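You operate a simulated robot arm through the tools that you are given. There is no shell and no other tool. Be economical: measure what you need, move in short steps, check, and stop when the job is done.

You run a simulated two-armed robot. Do the job below in one go: nothing can be reset, and whatever is moved stays where it is left.

## Task
Blow both vent filters clean and lay them on the drying rack.
Fine: one at a time on the pad below the air bulb.

Only the result counts: the job must be done as asked and must still hold three seconds after the hand-in. Knocking over, shifting, dropping, spilling or breaking anything else fails it.

## Robot
Two 6-joint arms with two-finger parallel grippers on one trunk, on a base that drives. Base frame: it is fixed to the floor where the robot stands at the start and does not move with it; the origin is under the middle of the robot, x ahead of it, y to its left, z up; the surface under the hand at the start is at about z = 80. Readings come in cm, rad, newtons and seconds.
The left shoulder is at the start at [-7.7, 17.7, 83.2], the right one opposite. With the tool pointing down near the work surface each hand reaches from about 10 to 72 cm from the robot's upright axis, wherever it stands, measured 20 degrees to its own side. Places, roughly: air bulb [50, 10, 100]; black mouse (6x11x4 cm) [70, 0, 30]; pad below the air bulb [70, 10, 80]; small black dock (8x12x3 cm) [90, 20, 80]; top of the drying rack [180, 20, 80]; white mouse (6x11x4 cm) [120, -20, 30]. Payload 1.57 kg a hand.
Tool frame (each hand has its own): the origin (TCP) lies between the finger pads and is the grasp point; the fingertips stand 3 cm ahead of it; z points along the fingers, y is the line along which they close. The gripper opens to 8 cm. The fingers are 1.7 cm wide and 1.2 cm thick; the gripper's body (4 by 8.2 cm) begins 8 cm behind the TCP.
Orientation is that of the tool frame in the base frame, as a unit quaternion [x, y, z, w]. With the fingers straight down and closing along the base's y, the tool's x points along the base's -x, its y along +y and its z along -z.

## Interface
- The arms move only by the tool arm_command. It takes "left_deltas", "right_deltas" or both (then of equal length, played together; a hand with none holds still); each is a list of rows, each a list of 3 entries, a list of its own where there are three numbers: the turn, a rotation vector about the tool's x, y, z in rad, then the shift along the tool's x, y, z in cm, then the closure, from 0 (fully open) to 1 (shut). In form: [[[wx, wy, wz], [x, y, z], claw], ...]. A call has 1 to 10 rows; each row shifts and turns the commanded pose from where the row before left it, along the tool's axes as they then stand. Rows are played at 5 a second. More than 5 cm and 0.15 rad between two rows, or a gripper value outside its range, and nothing of the call is played. Where a pose cannot be reached the arm comes as near as it can. A force on the tool above 40 N (or 10 N above the force at the start of the call, whichever is more), or a blocked arm, ends the call early, and 0.2 s more pass. The fingers move at their own pace (about 7.2 cm/s each) and stop on an object; they squeeze with about 22 N. The grip force told is the motor's: it shows also when the fingers shut on nothing. Time passes only in rows, and 0.2 s behind the last, so rows that do not move let the fingers close. It gives the time, the measured TCP pose, the force on the tool (base axes), the opening and the grip force at its end, in the units of the frame above (readings bear some noise), with the torque about the TCP (base axes, N m) and any sound that the robot's microphone picked up.
- Cameras (640 x 400 px; columns grow to the right, rows downward): "scene" is now at [4.36, 1.19, 156.61]; the picture's right is [0.14, -0.99, 0.00], its down [-0.67, -0.09, -0.74] and it looks along [0.73, 0.10, -0.67] (base axes); focal length 291 px, centre (320, 200). "left" rides on the left gripper at [7.2, 0.7, -12.2] in its tool frame; the picture's right is [-0.09, 1.00, 0.00], its down [-0.84, -0.08, -0.54] and it looks along [-0.54, -0.05, 0.84] (tool axes); focal length 238 px, centre (320, 200). "right" rides on the right gripper at [7.2, -0.7, -12.2] in its tool frame; the picture's right is [0.09, 1.00, 0.00], its down [-0.84, 0.08, -0.54] and it looks along [-0.54, 0.05, 0.84] (tool axes); focal length 238 px, centre (320, 200). There is no depth. A picture from a camera that has moved, and an enlarged one, comes with that camera's place and axes in the base frame and with its lens.
- capture(camera): a new picture of that camera. No time passes.
- lift_body(by): slides the trunk up (or, below 0, down) by that many cm; the arms and the scene camera ride with it, the base frame stays. It gives what a move gives, with no picture.
- steer(legs): drives the robot by 1 to 6 legs, each [ahead, left, turn to the left] in cm, cm and rad, along the robot's own axes; the way and the turn of a leg run together, so that a leg with both is an arc; at most 150 cm and 3.142 rad a leg. The arms and the cameras ride along, it lands a little off, and it stops where it bumps. It gives what a move gives.
- turn_head(pan, tilt): turns the head with the scene camera to pan (to the left, within 2.496 rad either way) and tilt (down, from -0.506 to 1.204), counted from straight ahead of the robot. It gives what a move gives.
- zoom(camera, box): a new picture of the part [left, top, right, bottom] of that camera's present view, enlarged. No time passes.
- close_job(): hands the job in; it is judged then, once.

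Work in short steps. Places have to be worked out from the pictures, the camera data and where the tool is seen: move nearer, look again, correct. Check each grasp and each placing, and mend what went wrong. You have 120 turns and 88 pictures in all, those below and enlarged ones among them. Open the grippers and draw the arms clear of the work before you hand the job in, unless the task says otherwise; then end with one line.

The tools are called as name(argument=value, ...) on one line, values as JSON. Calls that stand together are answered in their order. arm_command: Moves the arms, as the interface text tells. Its arguments: {"type":"object","properties":{"left_deltas":{"type":"array"},"right_deltas":{"type":"array"}},"required":[]} The other tools are called the same way: lift_body (by) slides the trunk up or down; steer (legs) drives the base; turn_head (pan, tilt) turns the head that bears the scene camera; capture (camera) takes a picture; zoom (camera, box) takes an enlarged picture of a part of a camera's view; close_job () hands the job in.

At the start:

```text
clock: 0.0
left_eef_pos: [34.85, 22.51, 131.87]
left_tool_rot: [0.0, 1.0, 0.0, -0.001]
left_force: [0.3, -0.4, 0.3]
left_torque: [0.01, 0.02, 0.0]
left_finger_gap: 8.0
left_finger_force: 0.1
right_eef_pos: [41.07, -4.96, 122.63]
right_tool_rot: [0.0, 1.0, 0.0, -0.001]
right_force: [-0.1, -0.4, 0.1]
right_torque: [0.01, 0.02, -0.01]
right_finger_gap: 7.99
right_finger_force: 0.0
trunk travel left (down, up): [-27.5, 5.3]
robot x, y, heading: [0.23, 0.07, 0.001]
head pan, tilt: [0.14, 0.738]
```

scene: 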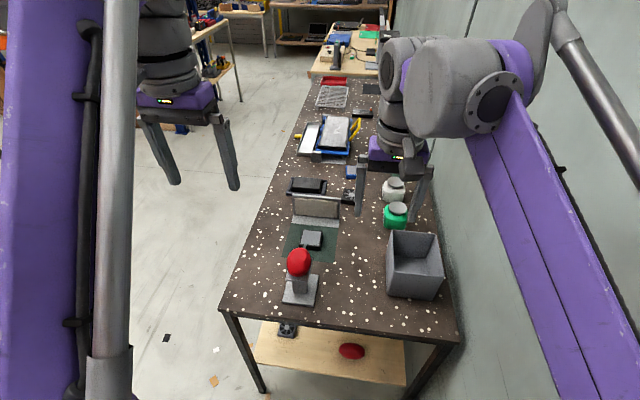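
right: 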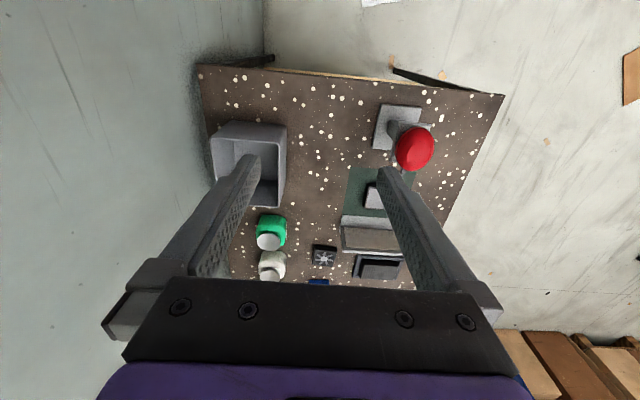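
left: 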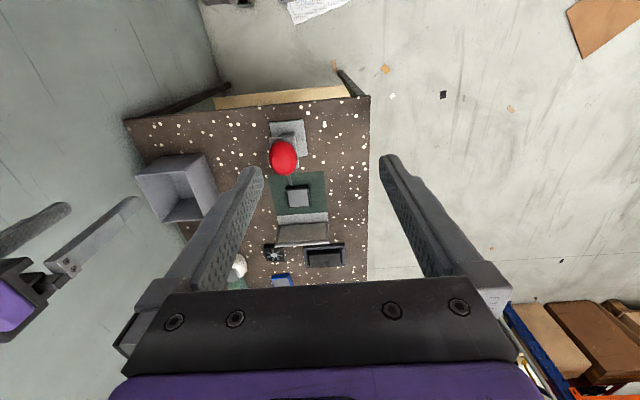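

The scene shows a long bench with the bulb, a pad with a grey block on it, and other items beyond. I zoom in to identify the filters and the rack.

zoom(camera="scene", box=[220, 170, 460, 320])

zoom(camera="scene", box=[260, 60, 420, 160])

zoom(camera="scene", box=[220, 300, 460, 400])

```text
2.67 times, centred on (340, 245) of scene
camera zoom: at [4.36, 1.19, 156.61], right [0.14, -0.99, 0.0], down [-0.67, -0.09, -0.74], along [0.73, 0.1, -0.67], focal length 777 px, centre (267, 80)
```

zoom: 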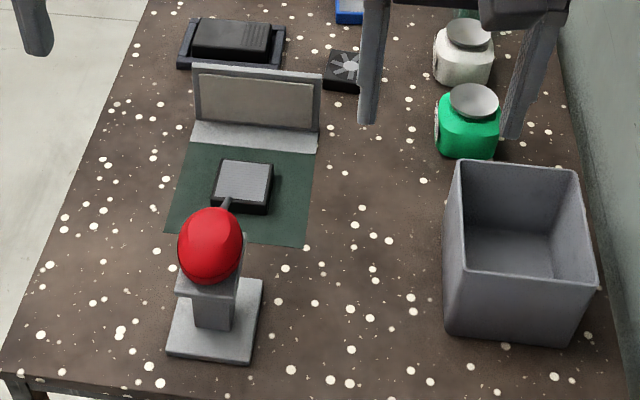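

```text
4.00 times, centred on (340, 110) of scene
camera zoom: at [4.36, 1.19, 156.61], right [0.14, -0.99, 0.0], down [-0.67, -0.09, -0.74], along [0.73, 0.1, -0.67], focal length 1165 px, centre (240, 560)
```

zoom: 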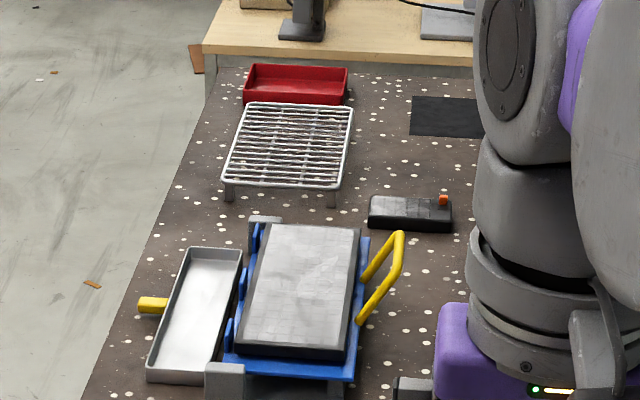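

```text
2.67 times, centred on (340, 350) of scene
camera zoom: at [4.36, 1.19, 156.61], right [0.14, -0.99, 0.0], down [-0.67, -0.09, -0.74], along [0.73, 0.1, -0.67], focal length 777 px, centre (267, -200)
```

zoom: 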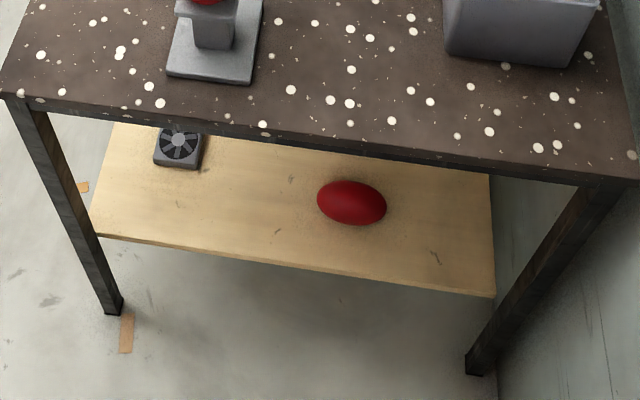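

I need finer views of the block on the pad, the fan-like block on the table, and the shelf one.

zoom(camera="scene", box=[280, 170, 360, 260])

zoom(camera="scene", box=[265, 310, 385, 370])

zoom(camera="left", box=[240, 110, 360, 290])

```text
4.44 times, centred on (320, 215) of scene
camera zoom: at [4.36, 1.19, 156.61], right [0.14, -0.99, 0.0], down [-0.67, -0.09, -0.74], along [0.73, 0.1, -0.67], focal length 1294 px, centre (320, 133)
```

zoom: 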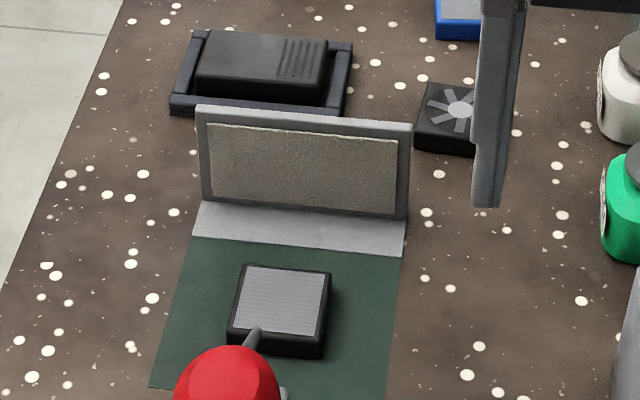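

```text
5.33 times, centred on (325, 340) of scene
camera zoom: at [4.36, 1.19, 156.61], right [0.14, -0.99, 0.0], down [-0.67, -0.09, -0.74], along [0.73, 0.1, -0.67], focal length 1553 px, centre (293, -547)
```

zoom: 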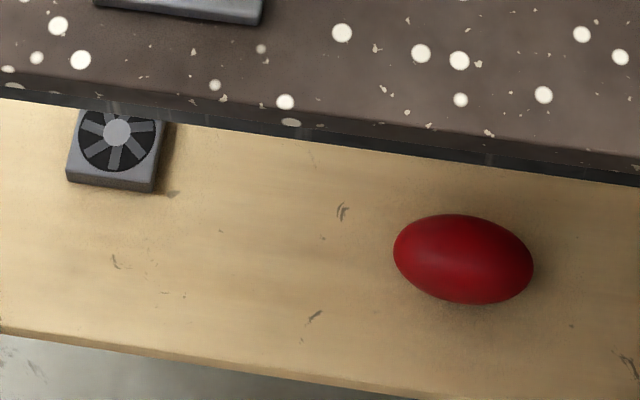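

```text
2.22 times, centred on (300, 200) of left
camera zoom: at [27.58, 23.27, 143.97], right [0.09, 1.0, 0.0], down [0.84, -0.08, 0.54], along [0.54, -0.05, -0.84], focal length 530 px, centre (364, 200)
```

zoom: 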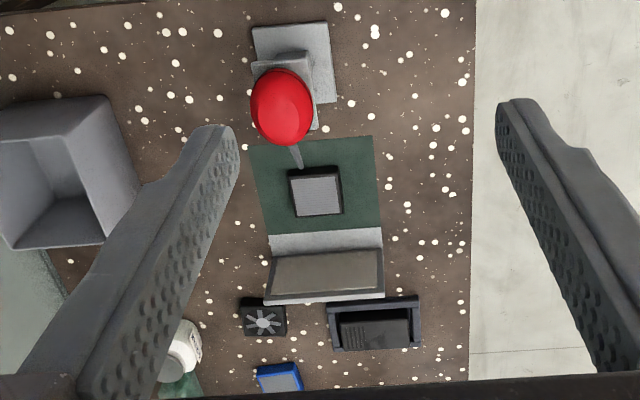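

The block on the pad is a pleated filter in a black frame. I look at the blue-framed object beyond and at the far bench.

zoom(camera="scene", box=[290, 110, 410, 185])

turn_head(pan=-0.15, tilt=0.45)

capture(camera="scene")

```text
5.33 times, centred on (350, 148) of scene
camera zoom: at [4.36, 1.19, 156.61], right [0.14, -0.99, 0.0], down [-0.67, -0.09, -0.74], along [0.73, 0.1, -0.67], focal length 1553 px, centre (160, 480)
```

zoom: 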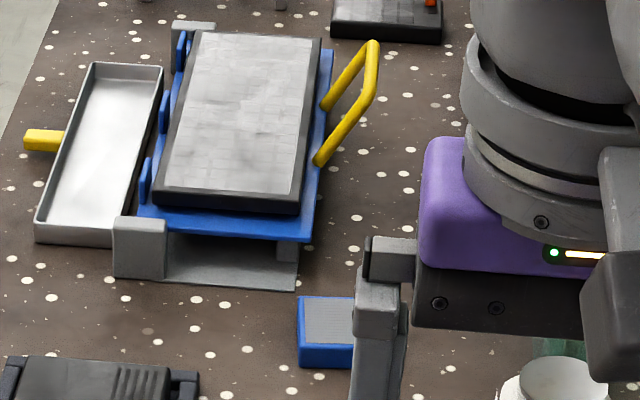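

```text
clock: 0.8
left_eef_pos: [34.66, 22.45, 131.87]
left_tool_rot: [0.0, 1.0, 0.0, 0.0]
left_force: [0.1, -0.3, -0.3]
left_torque: [-0.02, 0.02, 0.0]
left_finger_gap: 8.0
left_finger_force: 0.0
right_eef_pos: [41.03, -4.89, 122.73]
right_tool_rot: [-0.001, 1.0, 0.0, 0.0]
right_force: [0.2, 0.2, -0.4]
right_torque: [0.01, -0.01, -0.04]
right_finger_gap: 8.02
right_finger_force: 0.1
trunk travel left (down, up): [-27.5, 5.3]
robot x, y, heading: [-0.05, 0.1, 0.0]
head pan, tilt: [-0.15, 0.45]
```

```text
77 pictures are left
camera scene: at [5.2, -1.34, 159.15], right [-0.15, -0.99, 0.0], down [-0.43, 0.06, -0.9], along [0.89, -0.13, -0.44], focal length 291 px, centre (320, 200)
```

scene: 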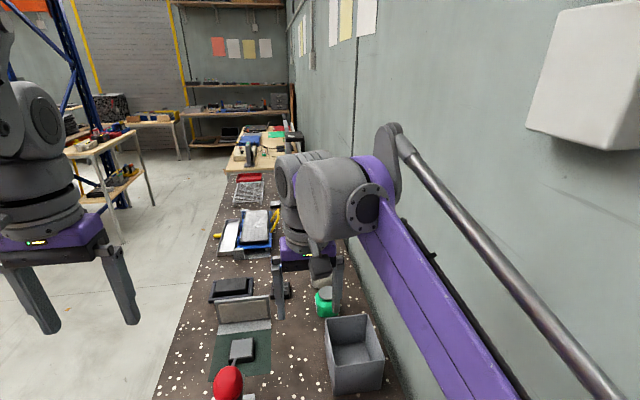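

The two vent filters are evidently the black-framed pleated one (already on the pad) and the blue-framed one near [110, 0]. I estimate the bulb at about [47, 13, 95]; I bring the left hand over it for a closer look and shift the right hand a little away.

arm_command(left_deltas=[[[0, 0, 0], [-1.8, -1.9, 2.5], 0], [[0, 0, 0], [-1.8, -1.9, 2.5], 0], [[0, 0, 0], [-1.8, -1.9, 2.5], 0], [[0, 0, 0], [-1.8, -1.9, 2.5], 0], [[0, 0, 0], [-1.8, -1.9, 2.5], 0]], right_deltas=[[[0, 0, 0], [1, -2, 0], 0], [[0, 0, 0], [1, -2, 0], 0], [[0, 0, 0], [1, -2, 0], 0], [[0, 0, 0], [1, -2, 0], 0], [[0, 0, 0], [1, -2, 0], 0]])

turn_head(pan=0.15, tilt=0.9)

capture(camera="left")

capture(camera="scene")

```text
clock: 2.0
left_eef_pos: [43.68, 12.97, 119.26]
left_tool_rot: [0.001, 1.0, 0.0, 0.001]
left_force: [0.4, 0.7, -0.2]
left_torque: [0.02, 0.0, -0.01]
left_finger_gap: 8.01
left_finger_force: 0.0
right_eef_pos: [36.03, -15.04, 122.58]
right_tool_rot: [0.0, 1.0, -0.001, 0.0]
right_force: [0.0, 0.3, 1.3]
right_torque: [0.02, 0.0, 0.0]
right_finger_gap: 8.02
right_finger_force: 0.2
trunk travel left (down, up): [-27.5, 5.3]
robot x, y, heading: [0.05, -0.14, -0.003]
head pan, tilt: [-0.15, 0.45]
```

```text
clock: 2.9
left_eef_pos: [43.58, 12.99, 119.44]
left_tool_rot: [0.0, 1.0, 0.0, 0.0]
left_force: [1.1, 0.6, 0.6]
left_torque: [-0.01, 0.01, -0.03]
left_finger_gap: 8.01
left_finger_force: 0.0
right_eef_pos: [36.04, -14.97, 122.55]
right_tool_rot: [-0.001, 1.0, 0.0, 0.001]
right_force: [0.7, 0.5, -0.4]
right_torque: [0.01, 0.01, -0.01]
right_finger_gap: 8.0
right_finger_force: 0.0
trunk travel left (down, up): [-27.5, 5.3]
robot x, y, heading: [-0.02, -0.2, 0.001]
head pan, tilt: [0.15, 0.901]
```

```text
76 pictures are left
camera left: at [36.5, 13.84, 131.55], right [0.09, 1.0, 0.0], down [0.84, -0.08, 0.54], along [0.54, -0.05, -0.84], focal length 238 px, centre (320, 200)
```

left: 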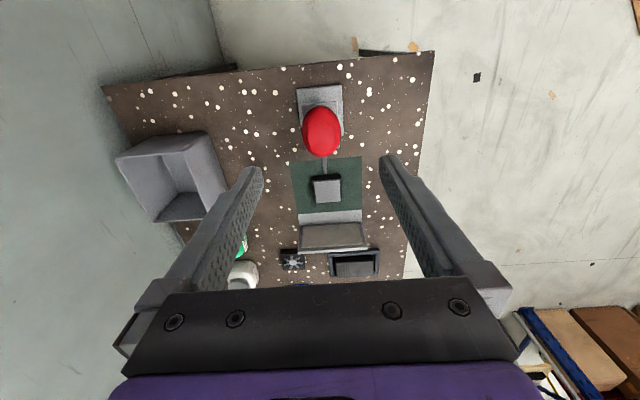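

```text
75 pictures are left
camera scene: at [3.57, 1.15, 155.33], right [0.15, -0.99, 0.0], down [-0.77, -0.12, -0.62], along [0.61, 0.09, -0.78], focal length 291 px, centre (320, 200)
```

scene: 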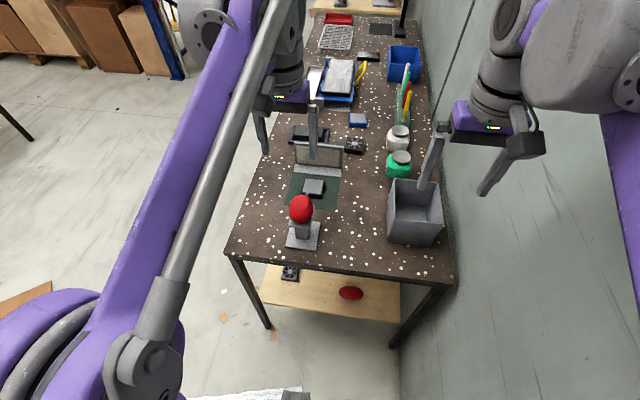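

Bulb centre triangulates to about [47.5, 12.9, 94.4], filter on the pad to [65, 12.5]. I zoom in on both to see dust and the nozzle's aim.

zoom(camera="left", box=[270, 80, 400, 290])

zoom(camera="scene", box=[270, 140, 370, 260])

zoom(camera="scene", box=[300, 0, 440, 180])

```text
1.90 times, centred on (335, 185) of left
camera zoom: at [36.5, 13.84, 131.55], right [0.09, 1.0, 0.0], down [0.84, -0.08, 0.54], along [0.54, -0.05, -0.84], focal length 454 px, centre (291, 229)
```

zoom: 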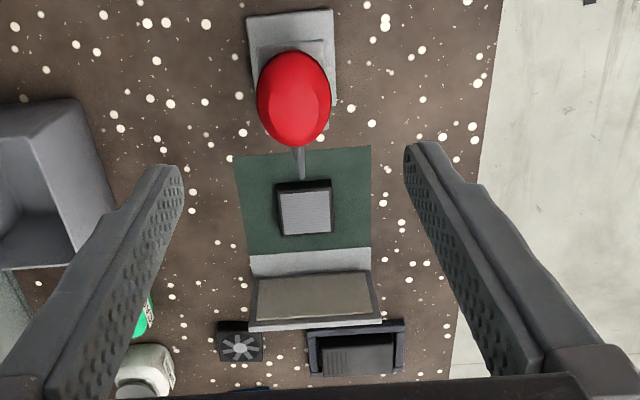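

```text
3.33 times, centred on (320, 200) of scene
camera zoom: at [3.57, 1.15, 155.33], right [0.15, -0.99, 0.0], down [-0.77, -0.12, -0.62], along [0.61, 0.09, -0.78], focal length 971 px, centre (320, 200)
```

zoom: 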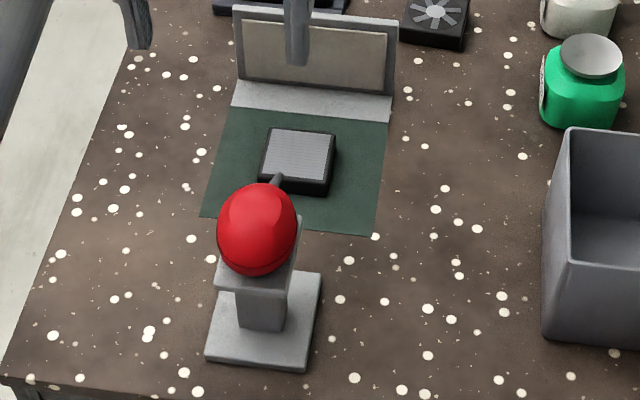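

```text
2.22 times, centred on (370, 90) of scene
camera zoom: at [3.57, 1.15, 155.33], right [0.15, -0.99, 0.0], down [-0.77, -0.12, -0.62], along [0.61, 0.09, -0.78], focal length 647 px, centre (209, 444)
```

zoom: 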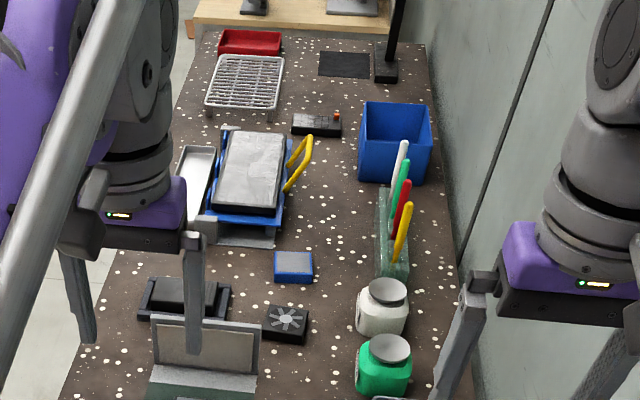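

The nozzle points along +x right over the filter. I move over the bulb down to TCP z≈105 and check the alignment.

arm_command(left_deltas=[[[0, 0, 0], [-2, 0, 3], 0], [[0, 0, 0], [-1.9, 0, 3], 0], [[0, 0, 0], [0, 0, 4], 0], [[0, 0, 0], [0, 0, 4], 0], [[0, 0, 0], [0, 0, 0], 0]])

capture(camera="left")

zoom(camera="scene", box=[240, 120, 400, 270])

```text
clock: 4.1
left_eef_pos: [47.76, 13.0, 105.28]
left_tool_rot: [0.0, 1.0, 0.001, 0.001]
left_force: [-0.7, -0.1, -0.1]
left_torque: [-0.01, 0.02, 0.03]
left_finger_gap: 8.0
left_finger_force: 0.1
right_eef_pos: [36.02, -14.8, 122.51]
right_tool_rot: [0.0, 1.0, 0.0, 0.001]
right_force: [0.3, -0.1, 1.1]
right_torque: [0.0, 0.01, -0.03]
right_finger_gap: 7.99
right_finger_force: 0.1
trunk travel left (down, up): [-27.5, 5.3]
robot x, y, heading: [-0.03, -0.07, -0.002]
head pan, tilt: [0.15, 0.901]
```

```text
71 pictures are left
camera left: at [40.54, 13.78, 117.56], right [0.09, 1.0, 0.0], down [0.84, -0.08, 0.54], along [0.54, -0.05, -0.84], focal length 238 px, centre (320, 200)
```

left: 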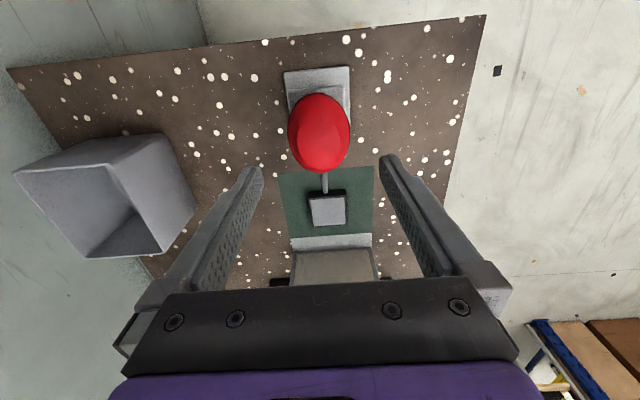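

```text
2.67 times, centred on (320, 195) of scene
camera zoom: at [3.54, 1.15, 155.33], right [0.15, -0.99, 0.0], down [-0.77, -0.12, -0.62], along [0.61, 0.09, -0.78], focal length 777 px, centre (320, 213)
```

zoom: 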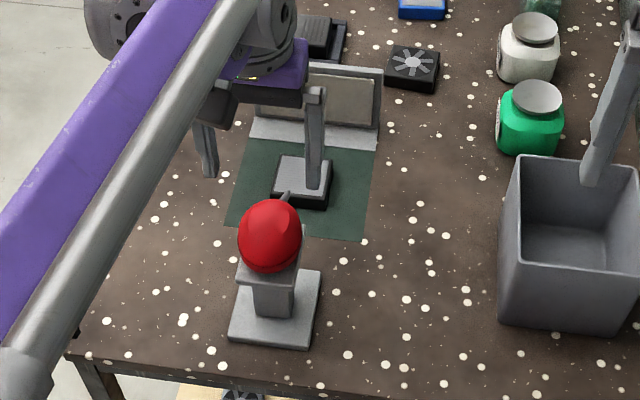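

Bulb is centred between the fingers at y≈13.1 (6 cm wide). I descend to z≈95, watching the force.

arm_command(left_deltas=[[[0, 0, 0], [0, 0.1, 2.5], 0], [[0, 0, 0], [0, 0, 2.5], 0], [[0, 0, 0], [0, 0, 2.5], 0], [[0, 0, 0], [0, 0, 2.5], 0], [[0, 0, 0], [0, 0, 0], 0]])

capture(camera="left")

```text
clock: 5.3
left_eef_pos: [47.74, 13.19, 95.27]
left_tool_rot: [-0.001, 1.0, 0.0, 0.0]
left_force: [-0.1, -0.4, -0.8]
left_torque: [-0.01, -0.02, -0.02]
left_finger_gap: 7.99
left_finger_force: 0.0
right_eef_pos: [36.14, -14.97, 122.6]
right_tool_rot: [0.0, 1.0, -0.001, 0.0]
right_force: [0.8, 0.2, 0.2]
right_torque: [-0.01, 0.0, 0.02]
right_finger_gap: 7.99
right_finger_force: 0.0
trunk travel left (down, up): [-27.5, 5.3]
robot x, y, heading: [-0.12, -0.03, 0.001]
head pan, tilt: [0.15, 0.901]
```

```text
69 pictures are left
camera left: at [40.58, 13.89, 107.48], right [0.09, 1.0, 0.0], down [0.84, -0.08, 0.54], along [0.54, -0.05, -0.84], focal length 238 px, centre (320, 200)
```

left: 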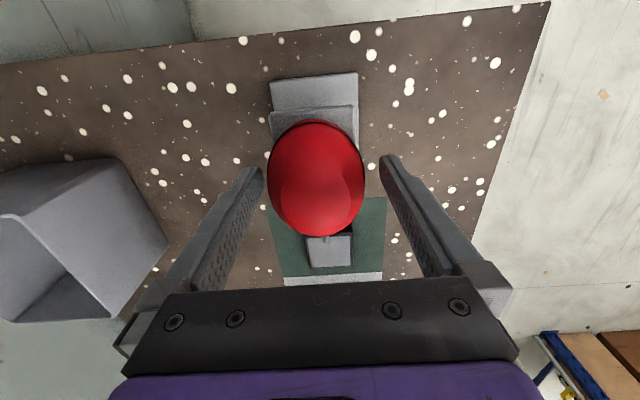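

Bulb sits between the fingers, perhaps 0.2 cm to the right. I correct and squeeze once.

arm_command(left_deltas=[[[0, 0, 0], [0, -0.2, 0], 0], [[0, 0, 0], [0, 0, 0], 0.2], [[0, 0, 0], [0, 0, 0], 0.4], [[0, 0, 0], [0, 0, 0], 0.7], [[0, 0, 0], [0, 0, 0], 1], [[0, 0, 0], [0, 0, 0], 1]])

capture(camera="left")

```text
clock: 6.7
left_eef_pos: [47.74, 12.89, 95.24]
left_tool_rot: [0.0, 1.0, 0.0, 0.0]
left_force: [-1.1, -3.4, -3.3]
left_torque: [-0.43, -0.06, 0.18]
left_finger_gap: 5.97
left_finger_force: 44.6
right_eef_pos: [35.97, -14.91, 122.65]
right_tool_rot: [0.0, 1.0, 0.0, 0.0]
right_force: [-0.6, -0.4, 0.1]
right_torque: [0.01, 0.04, 0.0]
right_finger_gap: 8.01
right_finger_force: 0.1
trunk travel left (down, up): [-27.5, 5.3]
robot x, y, heading: [-0.16, -0.19, 0.0]
head pan, tilt: [0.15, 0.901]
```

```text
68 pictures are left
camera left: at [40.57, 13.63, 107.52], right [0.09, 1.0, 0.0], down [0.84, -0.08, 0.54], along [0.54, -0.05, -0.84], focal length 238 px, centre (320, 200)
```

left: 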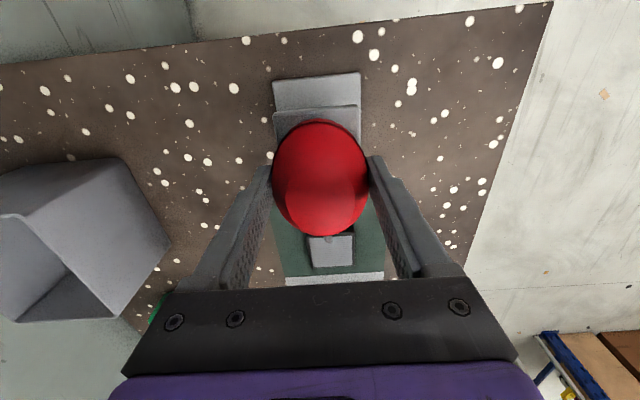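

The fingers stopped at 5.97 cm with no sound. I look closely at bulb and filter while it is held.

zoom(camera="left", box=[260, 60, 380, 290])

arm_command(left_deltas=[[[0, 0, 0], [0, 0, 0], 1], [[0, 0, 0], [0, 0, 0], 1], [[0, 0, 0], [0, 0, 0], 1], [[0, 0, 0], [0, 0, 0], 0.4], [[0, 0, 0], [0, 0, 0], 0], [[0, 0, 0], [0, 0, 0], 0]])

```text
1.74 times, centred on (320, 175) of left
camera zoom: at [40.57, 13.63, 107.52], right [0.09, 1.0, 0.0], down [0.84, -0.08, 0.54], along [0.54, -0.05, -0.84], focal length 414 px, centre (320, 244)
```

zoom: 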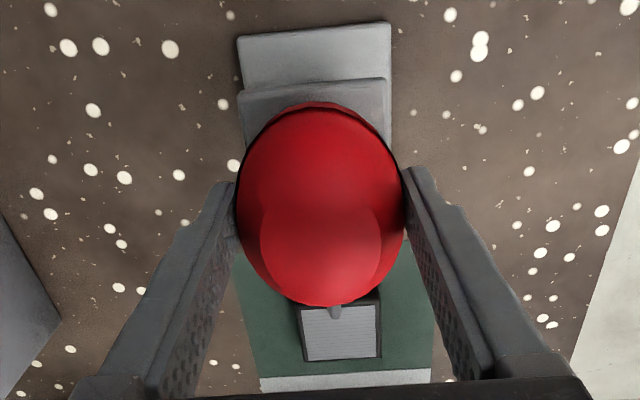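

```text
clock: 8.1
left_eef_pos: [47.74, 12.9, 95.39]
left_tool_rot: [-0.001, 1.0, 0.0, 0.0]
left_force: [0.2, -0.1, 0.8]
left_torque: [0.04, 0.03, 0.01]
left_finger_gap: 7.99
left_finger_force: 0.1
right_eef_pos: [36.03, -14.92, 122.66]
right_tool_rot: [0.0, 1.0, 0.0, 0.0]
right_force: [0.2, 1.8, -0.1]
right_torque: [0.01, 0.0, -0.01]
right_finger_gap: 7.99
right_finger_force: 0.0
trunk travel left (down, up): [-27.5, 5.3]
robot x, y, heading: [0.11, 0.08, -0.001]
head pan, tilt: [0.15, 0.901]
```

Side squeezing gave nothing, so the bulb probably works by pressing it down. I rise, shut the fingers and press down from above gently.

arm_command(left_deltas=[[[0, 0, 0], [0, 0, -3], 0], [[0, 0, 0], [0, 0, -4], 0], [[0, 0, 0], [0, 0, -3], 0], [[0, 0, 0], [0, 0, 0], 1], [[0, 0, 0], [0, 0, 0], 1], [[0, 0, 0], [0, 0, 0], 1], [[0, 0, 0], [0, 0, 2], 1], [[0, 0, 0], [0, 0, 1], 1]])

arm_command(left_deltas=[[[0, 0, 0], [0, 0, 0.5], 1], [[0, 0, 0], [0, 0, 0.5], 1], [[0, 0, 0], [0, 0, 0.5], 1], [[0, 0, 0], [0, 0, 0.5], 1], [[0, 0, 0], [0, 0, 0.5], 1]])

```text
clock: 9.9
left_eef_pos: [47.59, 12.98, 102.25]
left_tool_rot: [0.0, 1.0, 0.0, -0.001]
left_force: [-0.2, 0.6, 0.0]
left_torque: [0.01, 0.01, -0.04]
left_finger_gap: 0.03
left_finger_force: 21.4
right_eef_pos: [36.12, -14.85, 122.7]
right_tool_rot: [0.0, 1.0, 0.0, 0.0]
right_force: [0.2, -0.8, 0.4]
right_torque: [0.0, 0.02, 0.02]
right_finger_gap: 8.0
right_finger_force: 0.2
trunk travel left (down, up): [-27.5, 5.3]
robot x, y, heading: [-0.59, 0.38, -0.003]
head pan, tilt: [0.15, 0.901]
```

```text
clock: 11.1
left_eef_pos: [47.68, 12.92, 99.75]
left_tool_rot: [0.0, 1.0, 0.0, 0.001]
left_force: [-0.1, -0.4, -0.1]
left_torque: [0.01, 0.04, 0.01]
left_finger_gap: 0.0
left_finger_force: 21.7
right_eef_pos: [36.01, -14.89, 122.71]
right_tool_rot: [0.0, 1.0, 0.0, 0.0]
right_force: [-0.3, 0.5, -0.4]
right_torque: [-0.02, 0.0, 0.0]
right_finger_gap: 7.98
right_finger_force: 0.1
trunk travel left (down, up): [-27.5, 5.3]
robot x, y, heading: [-0.08, 0.39, -0.002]
head pan, tilt: [0.15, 0.901]
```

No contact yet with tips at 96.75; I continue down in small steps.

arm_command(left_deltas=[[[0, 0, 0], [0, 0, 0.4], 1], [[0, 0, 0], [0, 0, 0.4], 1], [[0, 0, 0], [0, 0, 0.4], 1]])

capture(camera="left")

```text
clock: 11.9
left_eef_pos: [47.62, 12.98, 98.67]
left_tool_rot: [0.0, 1.0, 0.0, 0.0]
left_force: [-1.0, -0.4, 3.1]
left_torque: [0.0, 0.04, -0.01]
left_finger_gap: 0.0
left_finger_force: 21.7
right_eef_pos: [36.02, -14.92, 122.64]
right_tool_rot: [0.001, 1.0, 0.0, 0.0]
right_force: [0.1, 0.4, 0.2]
right_torque: [-0.01, 0.0, 0.0]
right_finger_gap: 8.01
right_finger_force: 0.1
trunk travel left (down, up): [-27.5, 5.3]
robot x, y, heading: [-0.01, 0.17, -0.001]
head pan, tilt: [0.15, 0.901]
```

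```text
66 pictures are left
camera left: at [40.46, 13.66, 110.81], right [0.09, 1.0, 0.0], down [0.84, -0.08, 0.54], along [0.54, -0.05, -0.84], focal length 238 px, centre (320, 200)
```

left: 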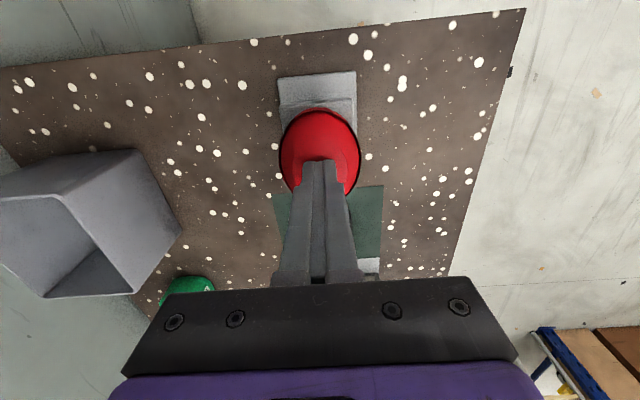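

Contact at tip z≈95.8 with 3 N. I press further, a little at a time.

arm_command(left_deltas=[[[0, 0, 0], [0, 0, 0.3], 1], [[0, 0, 0], [0, 0, 0.3], 1], [[0, 0, 0], [0, 0, 0.3], 1], [[0, 0, 0], [0, 0, 0.3], 1]])

```text
clock: 12.9
left_eef_pos: [47.57, 12.92, 98.0]
left_tool_rot: [0.0, 1.0, 0.001, 0.005]
left_force: [4.0, 2.1, 177.3]
left_torque: [0.05, -0.3, -0.04]
left_finger_gap: 0.01
left_finger_force: 21.2
right_eef_pos: [35.75, -14.93, 122.75]
right_tool_rot: [0.0, 1.0, 0.001, 0.002]
right_force: [-0.2, 0.1, -1.3]
right_torque: [0.0, -0.01, 0.0]
right_finger_gap: 7.99
right_finger_force: 0.0
trunk travel left (down, up): [-27.5, 5.3]
robot x, y, heading: [0.09, -0.42, -0.002]
head pan, tilt: [0.15, 0.901]
stopped in row 4 (left hand): the force on the tool passed its limit at 42 N (the readings are from after the stop); the commanded pose is now the measured one
```

It went hard (177 N) after about 0.8 cm of travel, with no sound. I back off at once and inspect.

arm_command(left_deltas=[[[0, 0, 0], [0, 0, -1], 1], [[0, 0, 0], [0, 0, -2], 1], [[0, 0, 0], [0, 0, -4], 1], [[0, 0, 0], [0, 0, -4], 0], [[0, 0, 0], [0, 0, -4], 0]])

zoom(camera="left", box=[250, 60, 410, 280])

zoom(camera="scene", box=[270, 150, 350, 260])

```text
clock: 14.1
left_eef_pos: [47.59, 12.84, 112.54]
left_tool_rot: [0.001, 1.0, 0.0, 0.001]
left_force: [-0.3, 0.1, 0.4]
left_torque: [-0.03, -0.02, -0.01]
left_finger_gap: 7.98
left_finger_force: 0.7
right_eef_pos: [36.1, -14.9, 122.67]
right_tool_rot: [0.0, 1.0, 0.0, 0.0]
right_force: [-0.4, 0.5, 0.8]
right_torque: [0.01, 0.03, -0.02]
right_finger_gap: 8.0
right_finger_force: 0.1
trunk travel left (down, up): [-27.5, 5.3]
robot x, y, heading: [-0.17, -0.07, 0.002]
head pan, tilt: [0.15, 0.901]
```

```text
1.82 times, centred on (330, 170) of left
camera zoom: at [40.5, 13.64, 124.74], right [0.09, 1.0, 0.0], down [0.84, -0.08, 0.54], along [0.54, -0.05, -0.84], focal length 433 px, centre (302, 254)
```

zoom: 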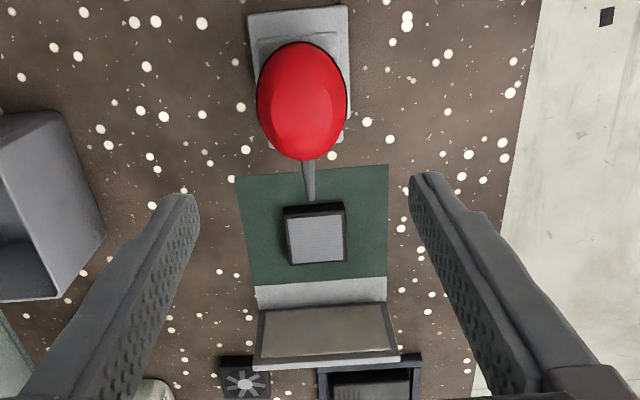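

```text
3.64 times, centred on (310, 205) of scene
camera zoom: at [3.57, 1.15, 155.32], right [0.15, -0.99, 0.0], down [-0.77, -0.12, -0.62], along [0.61, 0.09, -0.78], focal length 1059 px, centre (356, 182)
```

zoom: 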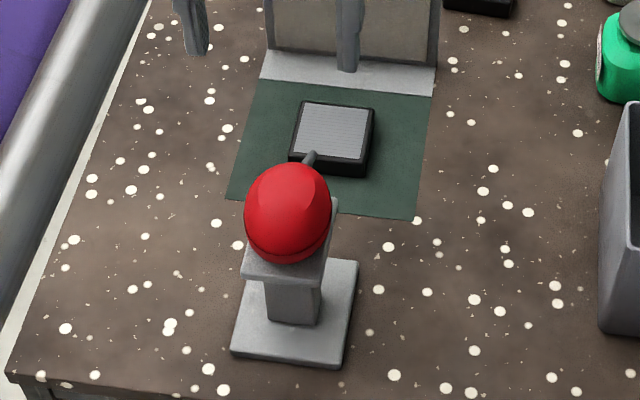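

Filter and bulb look unchanged. I repeat the press with finer steps to learn how the bulb gives.

arm_command(left_deltas=[[[0, 0, 0], [0, 0, 0], 1], [[0, 0, 0], [0, 0, 4], 1], [[0, 0, 0], [0, 0, 4], 1], [[0, 0, 0], [0, 0, 4], 1], [[0, 0, 0], [0, 0, 1], 1], [[0, 0, 0], [0, 0, 0.5], 1], [[0, 0, 0], [0, 0, 0.2], 1], [[0, 0, 0], [0, 0, 0.1], 1]])

arm_command(left_deltas=[[[0, 0, 0], [0, 0, 0.1], 1], [[0, 0, 0], [0, 0, 0.1], 1]])

arm_command(left_deltas=[[[0, 0, 0], [0, 0, 0.1], 1], [[0, 0, 0], [0, 0, 0.1], 1]])

```text
clock: 15.9
left_eef_pos: [47.7, 12.87, 98.69]
left_tool_rot: [0.0, 1.0, 0.0, 0.001]
left_force: [0.4, -0.2, 2.4]
left_torque: [0.0, -0.01, -0.01]
left_finger_gap: 0.01
left_finger_force: 21.6
right_eef_pos: [36.05, -14.9, 122.66]
right_tool_rot: [0.0, 1.0, 0.0, 0.0]
right_force: [0.6, -0.5, 0.5]
right_torque: [0.01, -0.01, 0.0]
right_finger_gap: 8.02
right_finger_force: 0.0
trunk travel left (down, up): [-27.5, 5.3]
robot x, y, heading: [0.03, 0.16, -0.003]
head pan, tilt: [0.15, 0.901]
```

```text
clock: 16.5
left_eef_pos: [47.66, 12.96, 98.54]
left_tool_rot: [0.0, 1.0, 0.0, 0.001]
left_force: [-0.6, 1.4, 2.1]
left_torque: [0.03, -0.01, 0.0]
left_finger_gap: 0.02
left_finger_force: 20.9
right_eef_pos: [36.12, -14.93, 122.68]
right_tool_rot: [0.0, 1.0, 0.0, 0.0]
right_force: [-0.1, 0.1, 0.5]
right_torque: [0.02, -0.03, 0.0]
right_finger_gap: 8.0
right_finger_force: 0.2
trunk travel left (down, up): [-27.5, 5.3]
robot x, y, heading: [-0.28, 0.51, 0.0]
head pan, tilt: [0.15, 0.901]
```

```text
clock: 17.1
left_eef_pos: [47.68, 12.83, 98.35]
left_tool_rot: [0.0, 1.0, -0.001, 0.001]
left_force: [1.7, -0.4, 2.7]
left_torque: [0.0, -0.06, -0.02]
left_finger_gap: 0.0
left_finger_force: 21.4
right_eef_pos: [36.13, -14.87, 122.58]
right_tool_rot: [0.0, 1.0, 0.0, 0.001]
right_force: [-1.0, -0.5, -0.5]
right_torque: [0.01, 0.02, 0.0]
right_finger_gap: 8.01
right_finger_force: 0.0
trunk travel left (down, up): [-27.5, 5.3]
robot x, y, heading: [-0.09, 0.09, -0.005]
head pan, tilt: [0.15, 0.901]
```

The bulb gives softly (2–3 N) over a stroke. I continue to its bottom.

arm_command(left_deltas=[[[0, 0, 0], [0, 0, 0.1], 1], [[0, 0, 0], [0, 0, 0.1], 1]])

arm_command(left_deltas=[[[0, 0, 0], [0, 0, 0.1], 1], [[0, 0, 0], [0, 0, 0.1], 1]])

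zoom(camera="left", box=[250, 60, 410, 280])

```text
clock: 17.7
left_eef_pos: [47.68, 12.84, 98.1]
left_tool_rot: [0.0, 1.0, -0.001, 0.001]
left_force: [3.3, 0.2, 9.9]
left_torque: [0.02, -0.12, -0.01]
left_finger_gap: 0.01
left_finger_force: 21.4
right_eef_pos: [36.03, -14.92, 122.65]
right_tool_rot: [0.0, 1.0, 0.0, 0.0]
right_force: [0.6, -0.9, 0.0]
right_torque: [-0.02, 0.0, 0.0]
right_finger_gap: 7.97
right_finger_force: 0.1
trunk travel left (down, up): [-27.5, 5.3]
robot x, y, heading: [-0.18, -0.47, 0.0]
head pan, tilt: [0.15, 0.901]
```

```text
clock: 18.3
left_eef_pos: [47.63, 12.87, 97.98]
left_tool_rot: [0.0, 1.0, 0.0, 0.003]
left_force: [5.8, -0.1, 21.3]
left_torque: [0.03, -0.15, -0.02]
left_finger_gap: 0.01
left_finger_force: 20.9
right_eef_pos: [36.08, -14.98, 122.75]
right_tool_rot: [0.0, 1.0, 0.0, 0.001]
right_force: [-0.3, -0.3, -0.2]
right_torque: [-0.06, 0.02, 0.02]
right_finger_gap: 8.01
right_finger_force: 0.1
trunk travel left (down, up): [-27.5, 5.3]
robot x, y, heading: [0.22, -0.21, -0.001]
head pan, tilt: [0.15, 0.901]
```

```text
1.82 times, centred on (330, 170) of left
camera zoom: at [40.52, 13.64, 110.17], right [0.09, 1.0, 0.0], down [0.84, -0.08, 0.54], along [0.54, -0.05, -0.84], focal length 433 px, centre (302, 254)
```

zoom: 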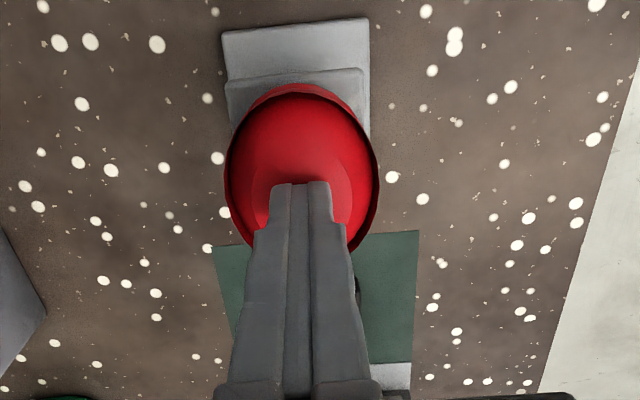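

The upper shell pushes into a lower one; fully pressed now. I release, rise and bring the hand over the pad to view the filter at close range.

arm_command(left_deltas=[[[0, 0, 0], [0, 0, -2], 1], [[0, 0, 0], [0, 0, -4], 0.5], [[0, 0, 0], [0, 0, -4], 0], [[0, 0, 0], [-4.5, 0, 0], 0], [[0, 0, 0], [-4.5, 0, 0], 0], [[0, 0, 0], [-4, 0, 2], 0], [[0, 0, 0], [0, 0, 2], 0]])

zoom(camera="left", box=[250, 80, 410, 280])

```text
clock: 19.9
left_eef_pos: [60.53, 12.96, 104.02]
left_tool_rot: [0.0, 1.0, 0.0, 0.001]
left_force: [0.0, 0.8, 0.2]
left_torque: [-0.01, -0.05, -0.02]
left_finger_gap: 8.0
left_finger_force: 0.1
right_eef_pos: [36.02, -14.94, 122.6]
right_tool_rot: [0.0, 1.0, 0.0, 0.001]
right_force: [-0.7, 0.3, 0.9]
right_torque: [0.03, -0.03, 0.02]
right_finger_gap: 7.99
right_finger_force: 0.0
trunk travel left (down, up): [-27.5, 5.3]
robot x, y, heading: [-0.29, -0.3, 0.002]
head pan, tilt: [0.15, 0.901]
```

```text
2.00 times, centred on (330, 180) of left
camera zoom: at [53.42, 13.63, 116.14], right [0.09, 1.0, 0.0], down [0.84, -0.08, 0.54], along [0.54, -0.05, -0.84], focal length 477 px, centre (300, 240)
```

zoom: 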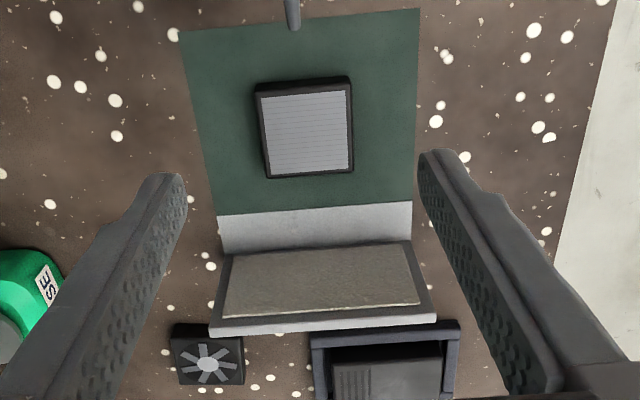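

The filter face looks fairly even. I compare it in one picture with the untouched blue filter.

zoom(camera="scene", box=[270, 90, 390, 210])

zoom(camera="right", box=[280, 120, 480, 290])

```text
3.33 times, centred on (330, 150) of scene
camera zoom: at [3.48, 1.17, 155.32], right [0.15, -0.99, 0.0], down [-0.77, -0.12, -0.62], along [0.61, 0.09, -0.78], focal length 971 px, centre (287, 367)
```

zoom: 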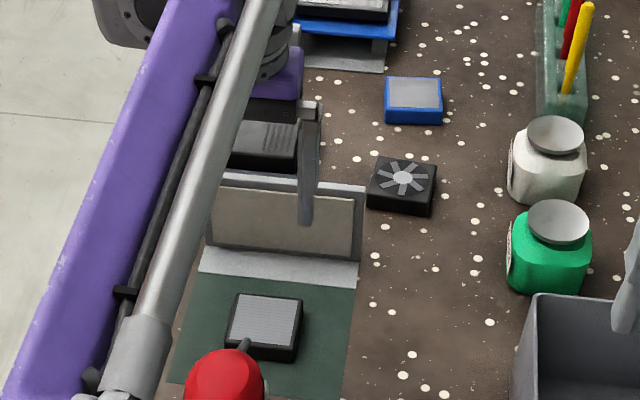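

```text
2.35 times, centred on (380, 205) of right
camera zoom: at [28.75, -15.58, 134.82], right [-0.09, 1.0, 0.0], down [0.84, 0.08, 0.54], along [0.54, 0.05, -0.84], focal length 561 px, centre (179, 188)
```

zoom: 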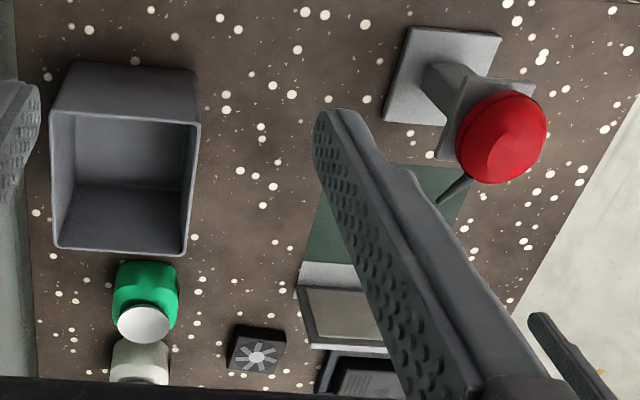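

No decisive difference. I try brisk full strokes on the bulb (in case the puff needs speed), listening for sound.

arm_command(left_deltas=[[[0, 0, 0], [4.5, 0, 0], 0], [[0, 0, 0], [4.4, 0, 0], 0.5], [[0, 0, 0], [4, 0, 0], 1], [[0, 0, 0], [0, 0, 2], 1], [[0, 0, 0], [0, 0, 2], 1], [[0, 0, 0], [0, 0, 0.7], 1]])

arm_command(left_deltas=[[[0, 0, 0], [0, 0, 1.15], 1], [[0, 0, 0], [0, 0, 0], 1]])

```text
clock: 21.3
left_eef_pos: [47.73, 12.96, 99.32]
left_tool_rot: [0.0, 1.0, 0.0, 0.001]
left_force: [-1.2, 0.5, 0.1]
left_torque: [0.02, 0.01, 0.02]
left_finger_gap: 0.0
left_finger_force: 21.4
right_eef_pos: [36.0, -14.91, 122.58]
right_tool_rot: [-0.001, 1.0, 0.0, -0.001]
right_force: [0.2, 0.2, 0.9]
right_torque: [0.01, 0.0, -0.01]
right_finger_gap: 8.02
right_finger_force: 0.1
trunk travel left (down, up): [-27.5, 5.3]
robot x, y, heading: [0.06, -0.17, -0.0]
head pan, tilt: [0.15, 0.901]
```

```text
clock: 21.9
left_eef_pos: [47.84, 12.88, 98.08]
left_tool_rot: [0.001, 1.0, 0.0, 0.001]
left_force: [0.5, 0.5, 10.6]
left_torque: [0.01, 0.03, 0.01]
left_finger_gap: 0.0
left_finger_force: 21.2
right_eef_pos: [35.91, -14.86, 122.63]
right_tool_rot: [0.0, 1.0, 0.0, 0.001]
right_force: [0.2, -0.8, -0.2]
right_torque: [-0.01, -0.01, -0.01]
right_finger_gap: 7.98
right_finger_force: 0.0
trunk travel left (down, up): [-27.5, 5.3]
robot x, y, heading: [0.25, 0.12, -0.0]
head pan, tilt: [0.15, 0.901]
```

Still no sound; the full stroke may simply act silently. I'll compare with the blue filter up close. First raise and pull back both hands before driving round to the bench's left side.

arm_command(left_deltas=[[[0, 0, 0], [0, 0, -3], 1], [[0, 0, 0], [0, 0, -5], 0.5], [[0, 0, 0], [0, 0, -5], 0], [[0, 0, 0], [3, 0.5, -4], 0], [[0, 0, 0], [3, 1.5, 0], 0], [[0, 0, 0], [3, 2, 0], 0], [[0, 0, 0], [3, 2, 0], 0]])

steer(legs=[[0, 66, 0], [0, 0, -1.571]])

turn_head(pan=0.0, tilt=0.85)

capture(camera="scene")

```text
refused: row 4 steps farther than a row can; nothing moved
```

```text
clock: 32.0
left_eef_pos: [13.26, 18.72, 98.1]
left_tool_rot: [0.704, 0.711, -0.001, 0.001]
left_force: [-0.1, -0.1, -0.2]
left_torque: [-0.03, 0.02, 0.01]
left_finger_gap: 0.0
left_finger_force: 21.4
right_eef_pos: [-14.68, 30.19, 122.74]
right_tool_rot: [0.704, 0.711, 0.0, 0.0]
right_force: [0.6, 0.6, -0.1]
right_torque: [0.01, -0.01, 0.03]
right_finger_gap: 8.0
right_finger_force: 0.0
trunk travel left (down, up): [-27.5, 5.3]
robot x, y, heading: [-0.28, 66.6, -1.561]
head pan, tilt: [0.15, 0.901]
```

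```text
clock: 32.7
left_eef_pos: [13.33, 18.63, 98.1]
left_tool_rot: [0.703, 0.711, -0.001, 0.001]
left_force: [-1.1, 0.4, -1.2]
left_torque: [0.02, 0.0, 0.03]
left_finger_gap: 0.0
left_finger_force: 21.5
right_eef_pos: [-14.56, 30.11, 122.63]
right_tool_rot: [0.703, 0.711, 0.0, -0.001]
right_force: [0.1, -0.3, 0.0]
right_torque: [-0.02, -0.03, 0.01]
right_finger_gap: 8.0
right_finger_force: 0.1
trunk travel left (down, up): [-27.5, 5.3]
robot x, y, heading: [0.1, 66.11, -1.563]
head pan, tilt: [0.0, 0.85]
```

```text
59 pictures are left
camera scene: at [0.12, 62.68, 155.71], right [-1.0, -0.01, 0.0], down [-0.01, 0.75, -0.66], along [0.01, -0.66, -0.75], focal length 291 px, centre (320, 200)
```

scene: 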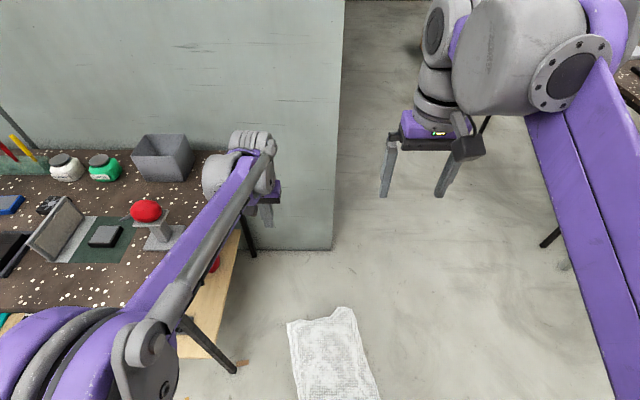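

The arm call was refused (one step too long), so the hand was dragged off the bulb sideways while driving; luckily the bulb still appears at about [48, 13]. I raise the left hand now and zoom to check the stand.

arm_command(left_deltas=[[[0, 0, 0], [1, 0, -4], 1], [[0, 0, 0], [1, 0, -4], 0.5], [[0, 0, 0], [2, 0, -4], 0], [[0, 0, 0], [2, 0, -4], 0], [[0, 0, 0], [2, 0, -4], 0], [[0, 0, 0], [2, 0, -4], 0]])

zoom(camera="scene", box=[0, 150, 200, 290])

```text
clock: 34.1
left_eef_pos: [13.21, 28.83, 122.19]
left_tool_rot: [0.704, 0.71, -0.001, 0.0]
left_force: [0.5, 0.2, -0.3]
left_torque: [0.02, 0.03, 0.01]
left_finger_gap: 8.01
left_finger_force: 0.1
right_eef_pos: [-14.77, 30.2, 122.71]
right_tool_rot: [0.703, 0.711, 0.0, 0.001]
right_force: [0.4, 0.0, 0.2]
right_torque: [-0.02, 0.01, 0.01]
right_finger_gap: 7.99
right_finger_force: 0.1
trunk travel left (down, up): [-27.5, 5.3]
robot x, y, heading: [-0.27, 66.2, -1.56]
head pan, tilt: [0.0, 0.85]
```

```text
2.86 times, centred on (100, 220) of scene
camera zoom: at [0.11, 62.77, 155.71], right [-1.0, -0.01, 0.0], down [-0.01, 0.75, -0.66], along [0.01, -0.66, -0.75], focal length 832 px, centre (949, 143)
```

zoom: 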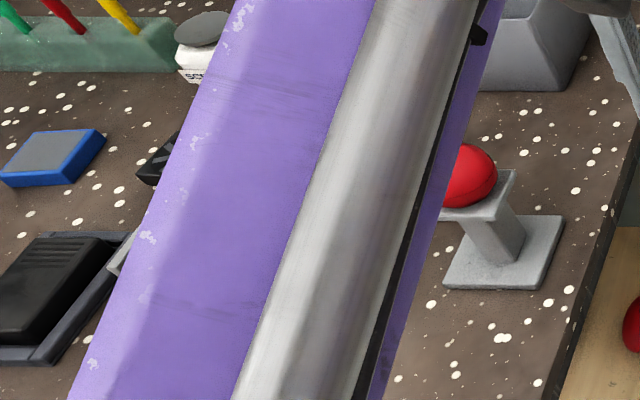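

The stand is intact. I strafe to x≈100 along the bench, with both hands high.

steer(legs=[[0, 95, -0.01]])

capture(camera="scene")

capture(camera="right")

capture(camera="left")

```text
clock: 42.8
left_eef_pos: [107.71, 28.98, 122.08]
left_tool_rot: [0.708, 0.706, 0.0, 0.0]
left_force: [0.5, -0.3, -0.2]
left_torque: [0.0, 0.02, 0.0]
left_finger_gap: 7.99
left_finger_force: 0.0
right_eef_pos: [79.72, 30.63, 122.56]
right_tool_rot: [0.708, 0.706, 0.0, 0.001]
right_force: [0.0, 0.8, -0.6]
right_torque: [0.03, -0.03, 0.01]
right_finger_gap: 8.02
right_finger_force: 0.0
trunk travel left (down, up): [-27.5, 5.3]
robot x, y, heading: [94.45, 66.56, -1.57]
head pan, tilt: [0.0, 0.85]
```

```text
57 pictures are left
camera scene: at [94.92, 63.03, 155.71], right [-1.0, 0.0, 0.0], down [0.0, 0.75, -0.66], along [0.0, -0.66, -0.75], focal length 291 px, centre (320, 200)
```

scene: 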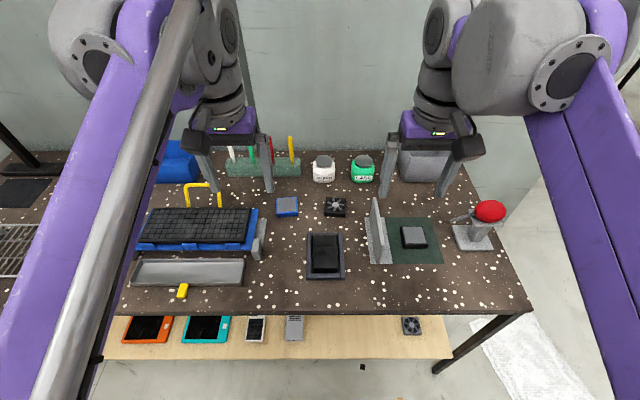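

```text
56 pictures are left
camera right: at [79.03, 37.87, 134.81], right [1.0, 0.09, 0.0], down [0.07, -0.84, 0.54], along [0.05, -0.54, -0.84], focal length 238 px, centre (320, 200)
```

right: 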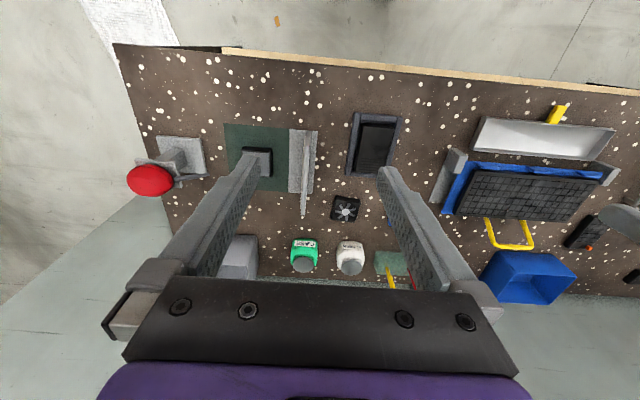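

```text
55 pictures are left
camera left: at [108.34, 36.25, 134.3], right [1.0, -0.1, 0.0], down [-0.08, -0.84, 0.54], along [-0.05, -0.54, -0.84], focal length 238 px, centre (320, 200)
```

left: 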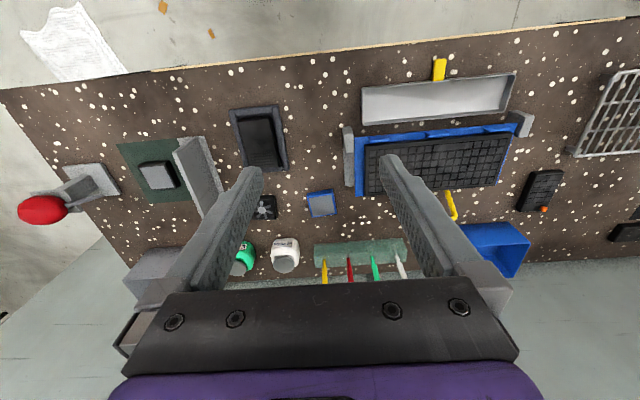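

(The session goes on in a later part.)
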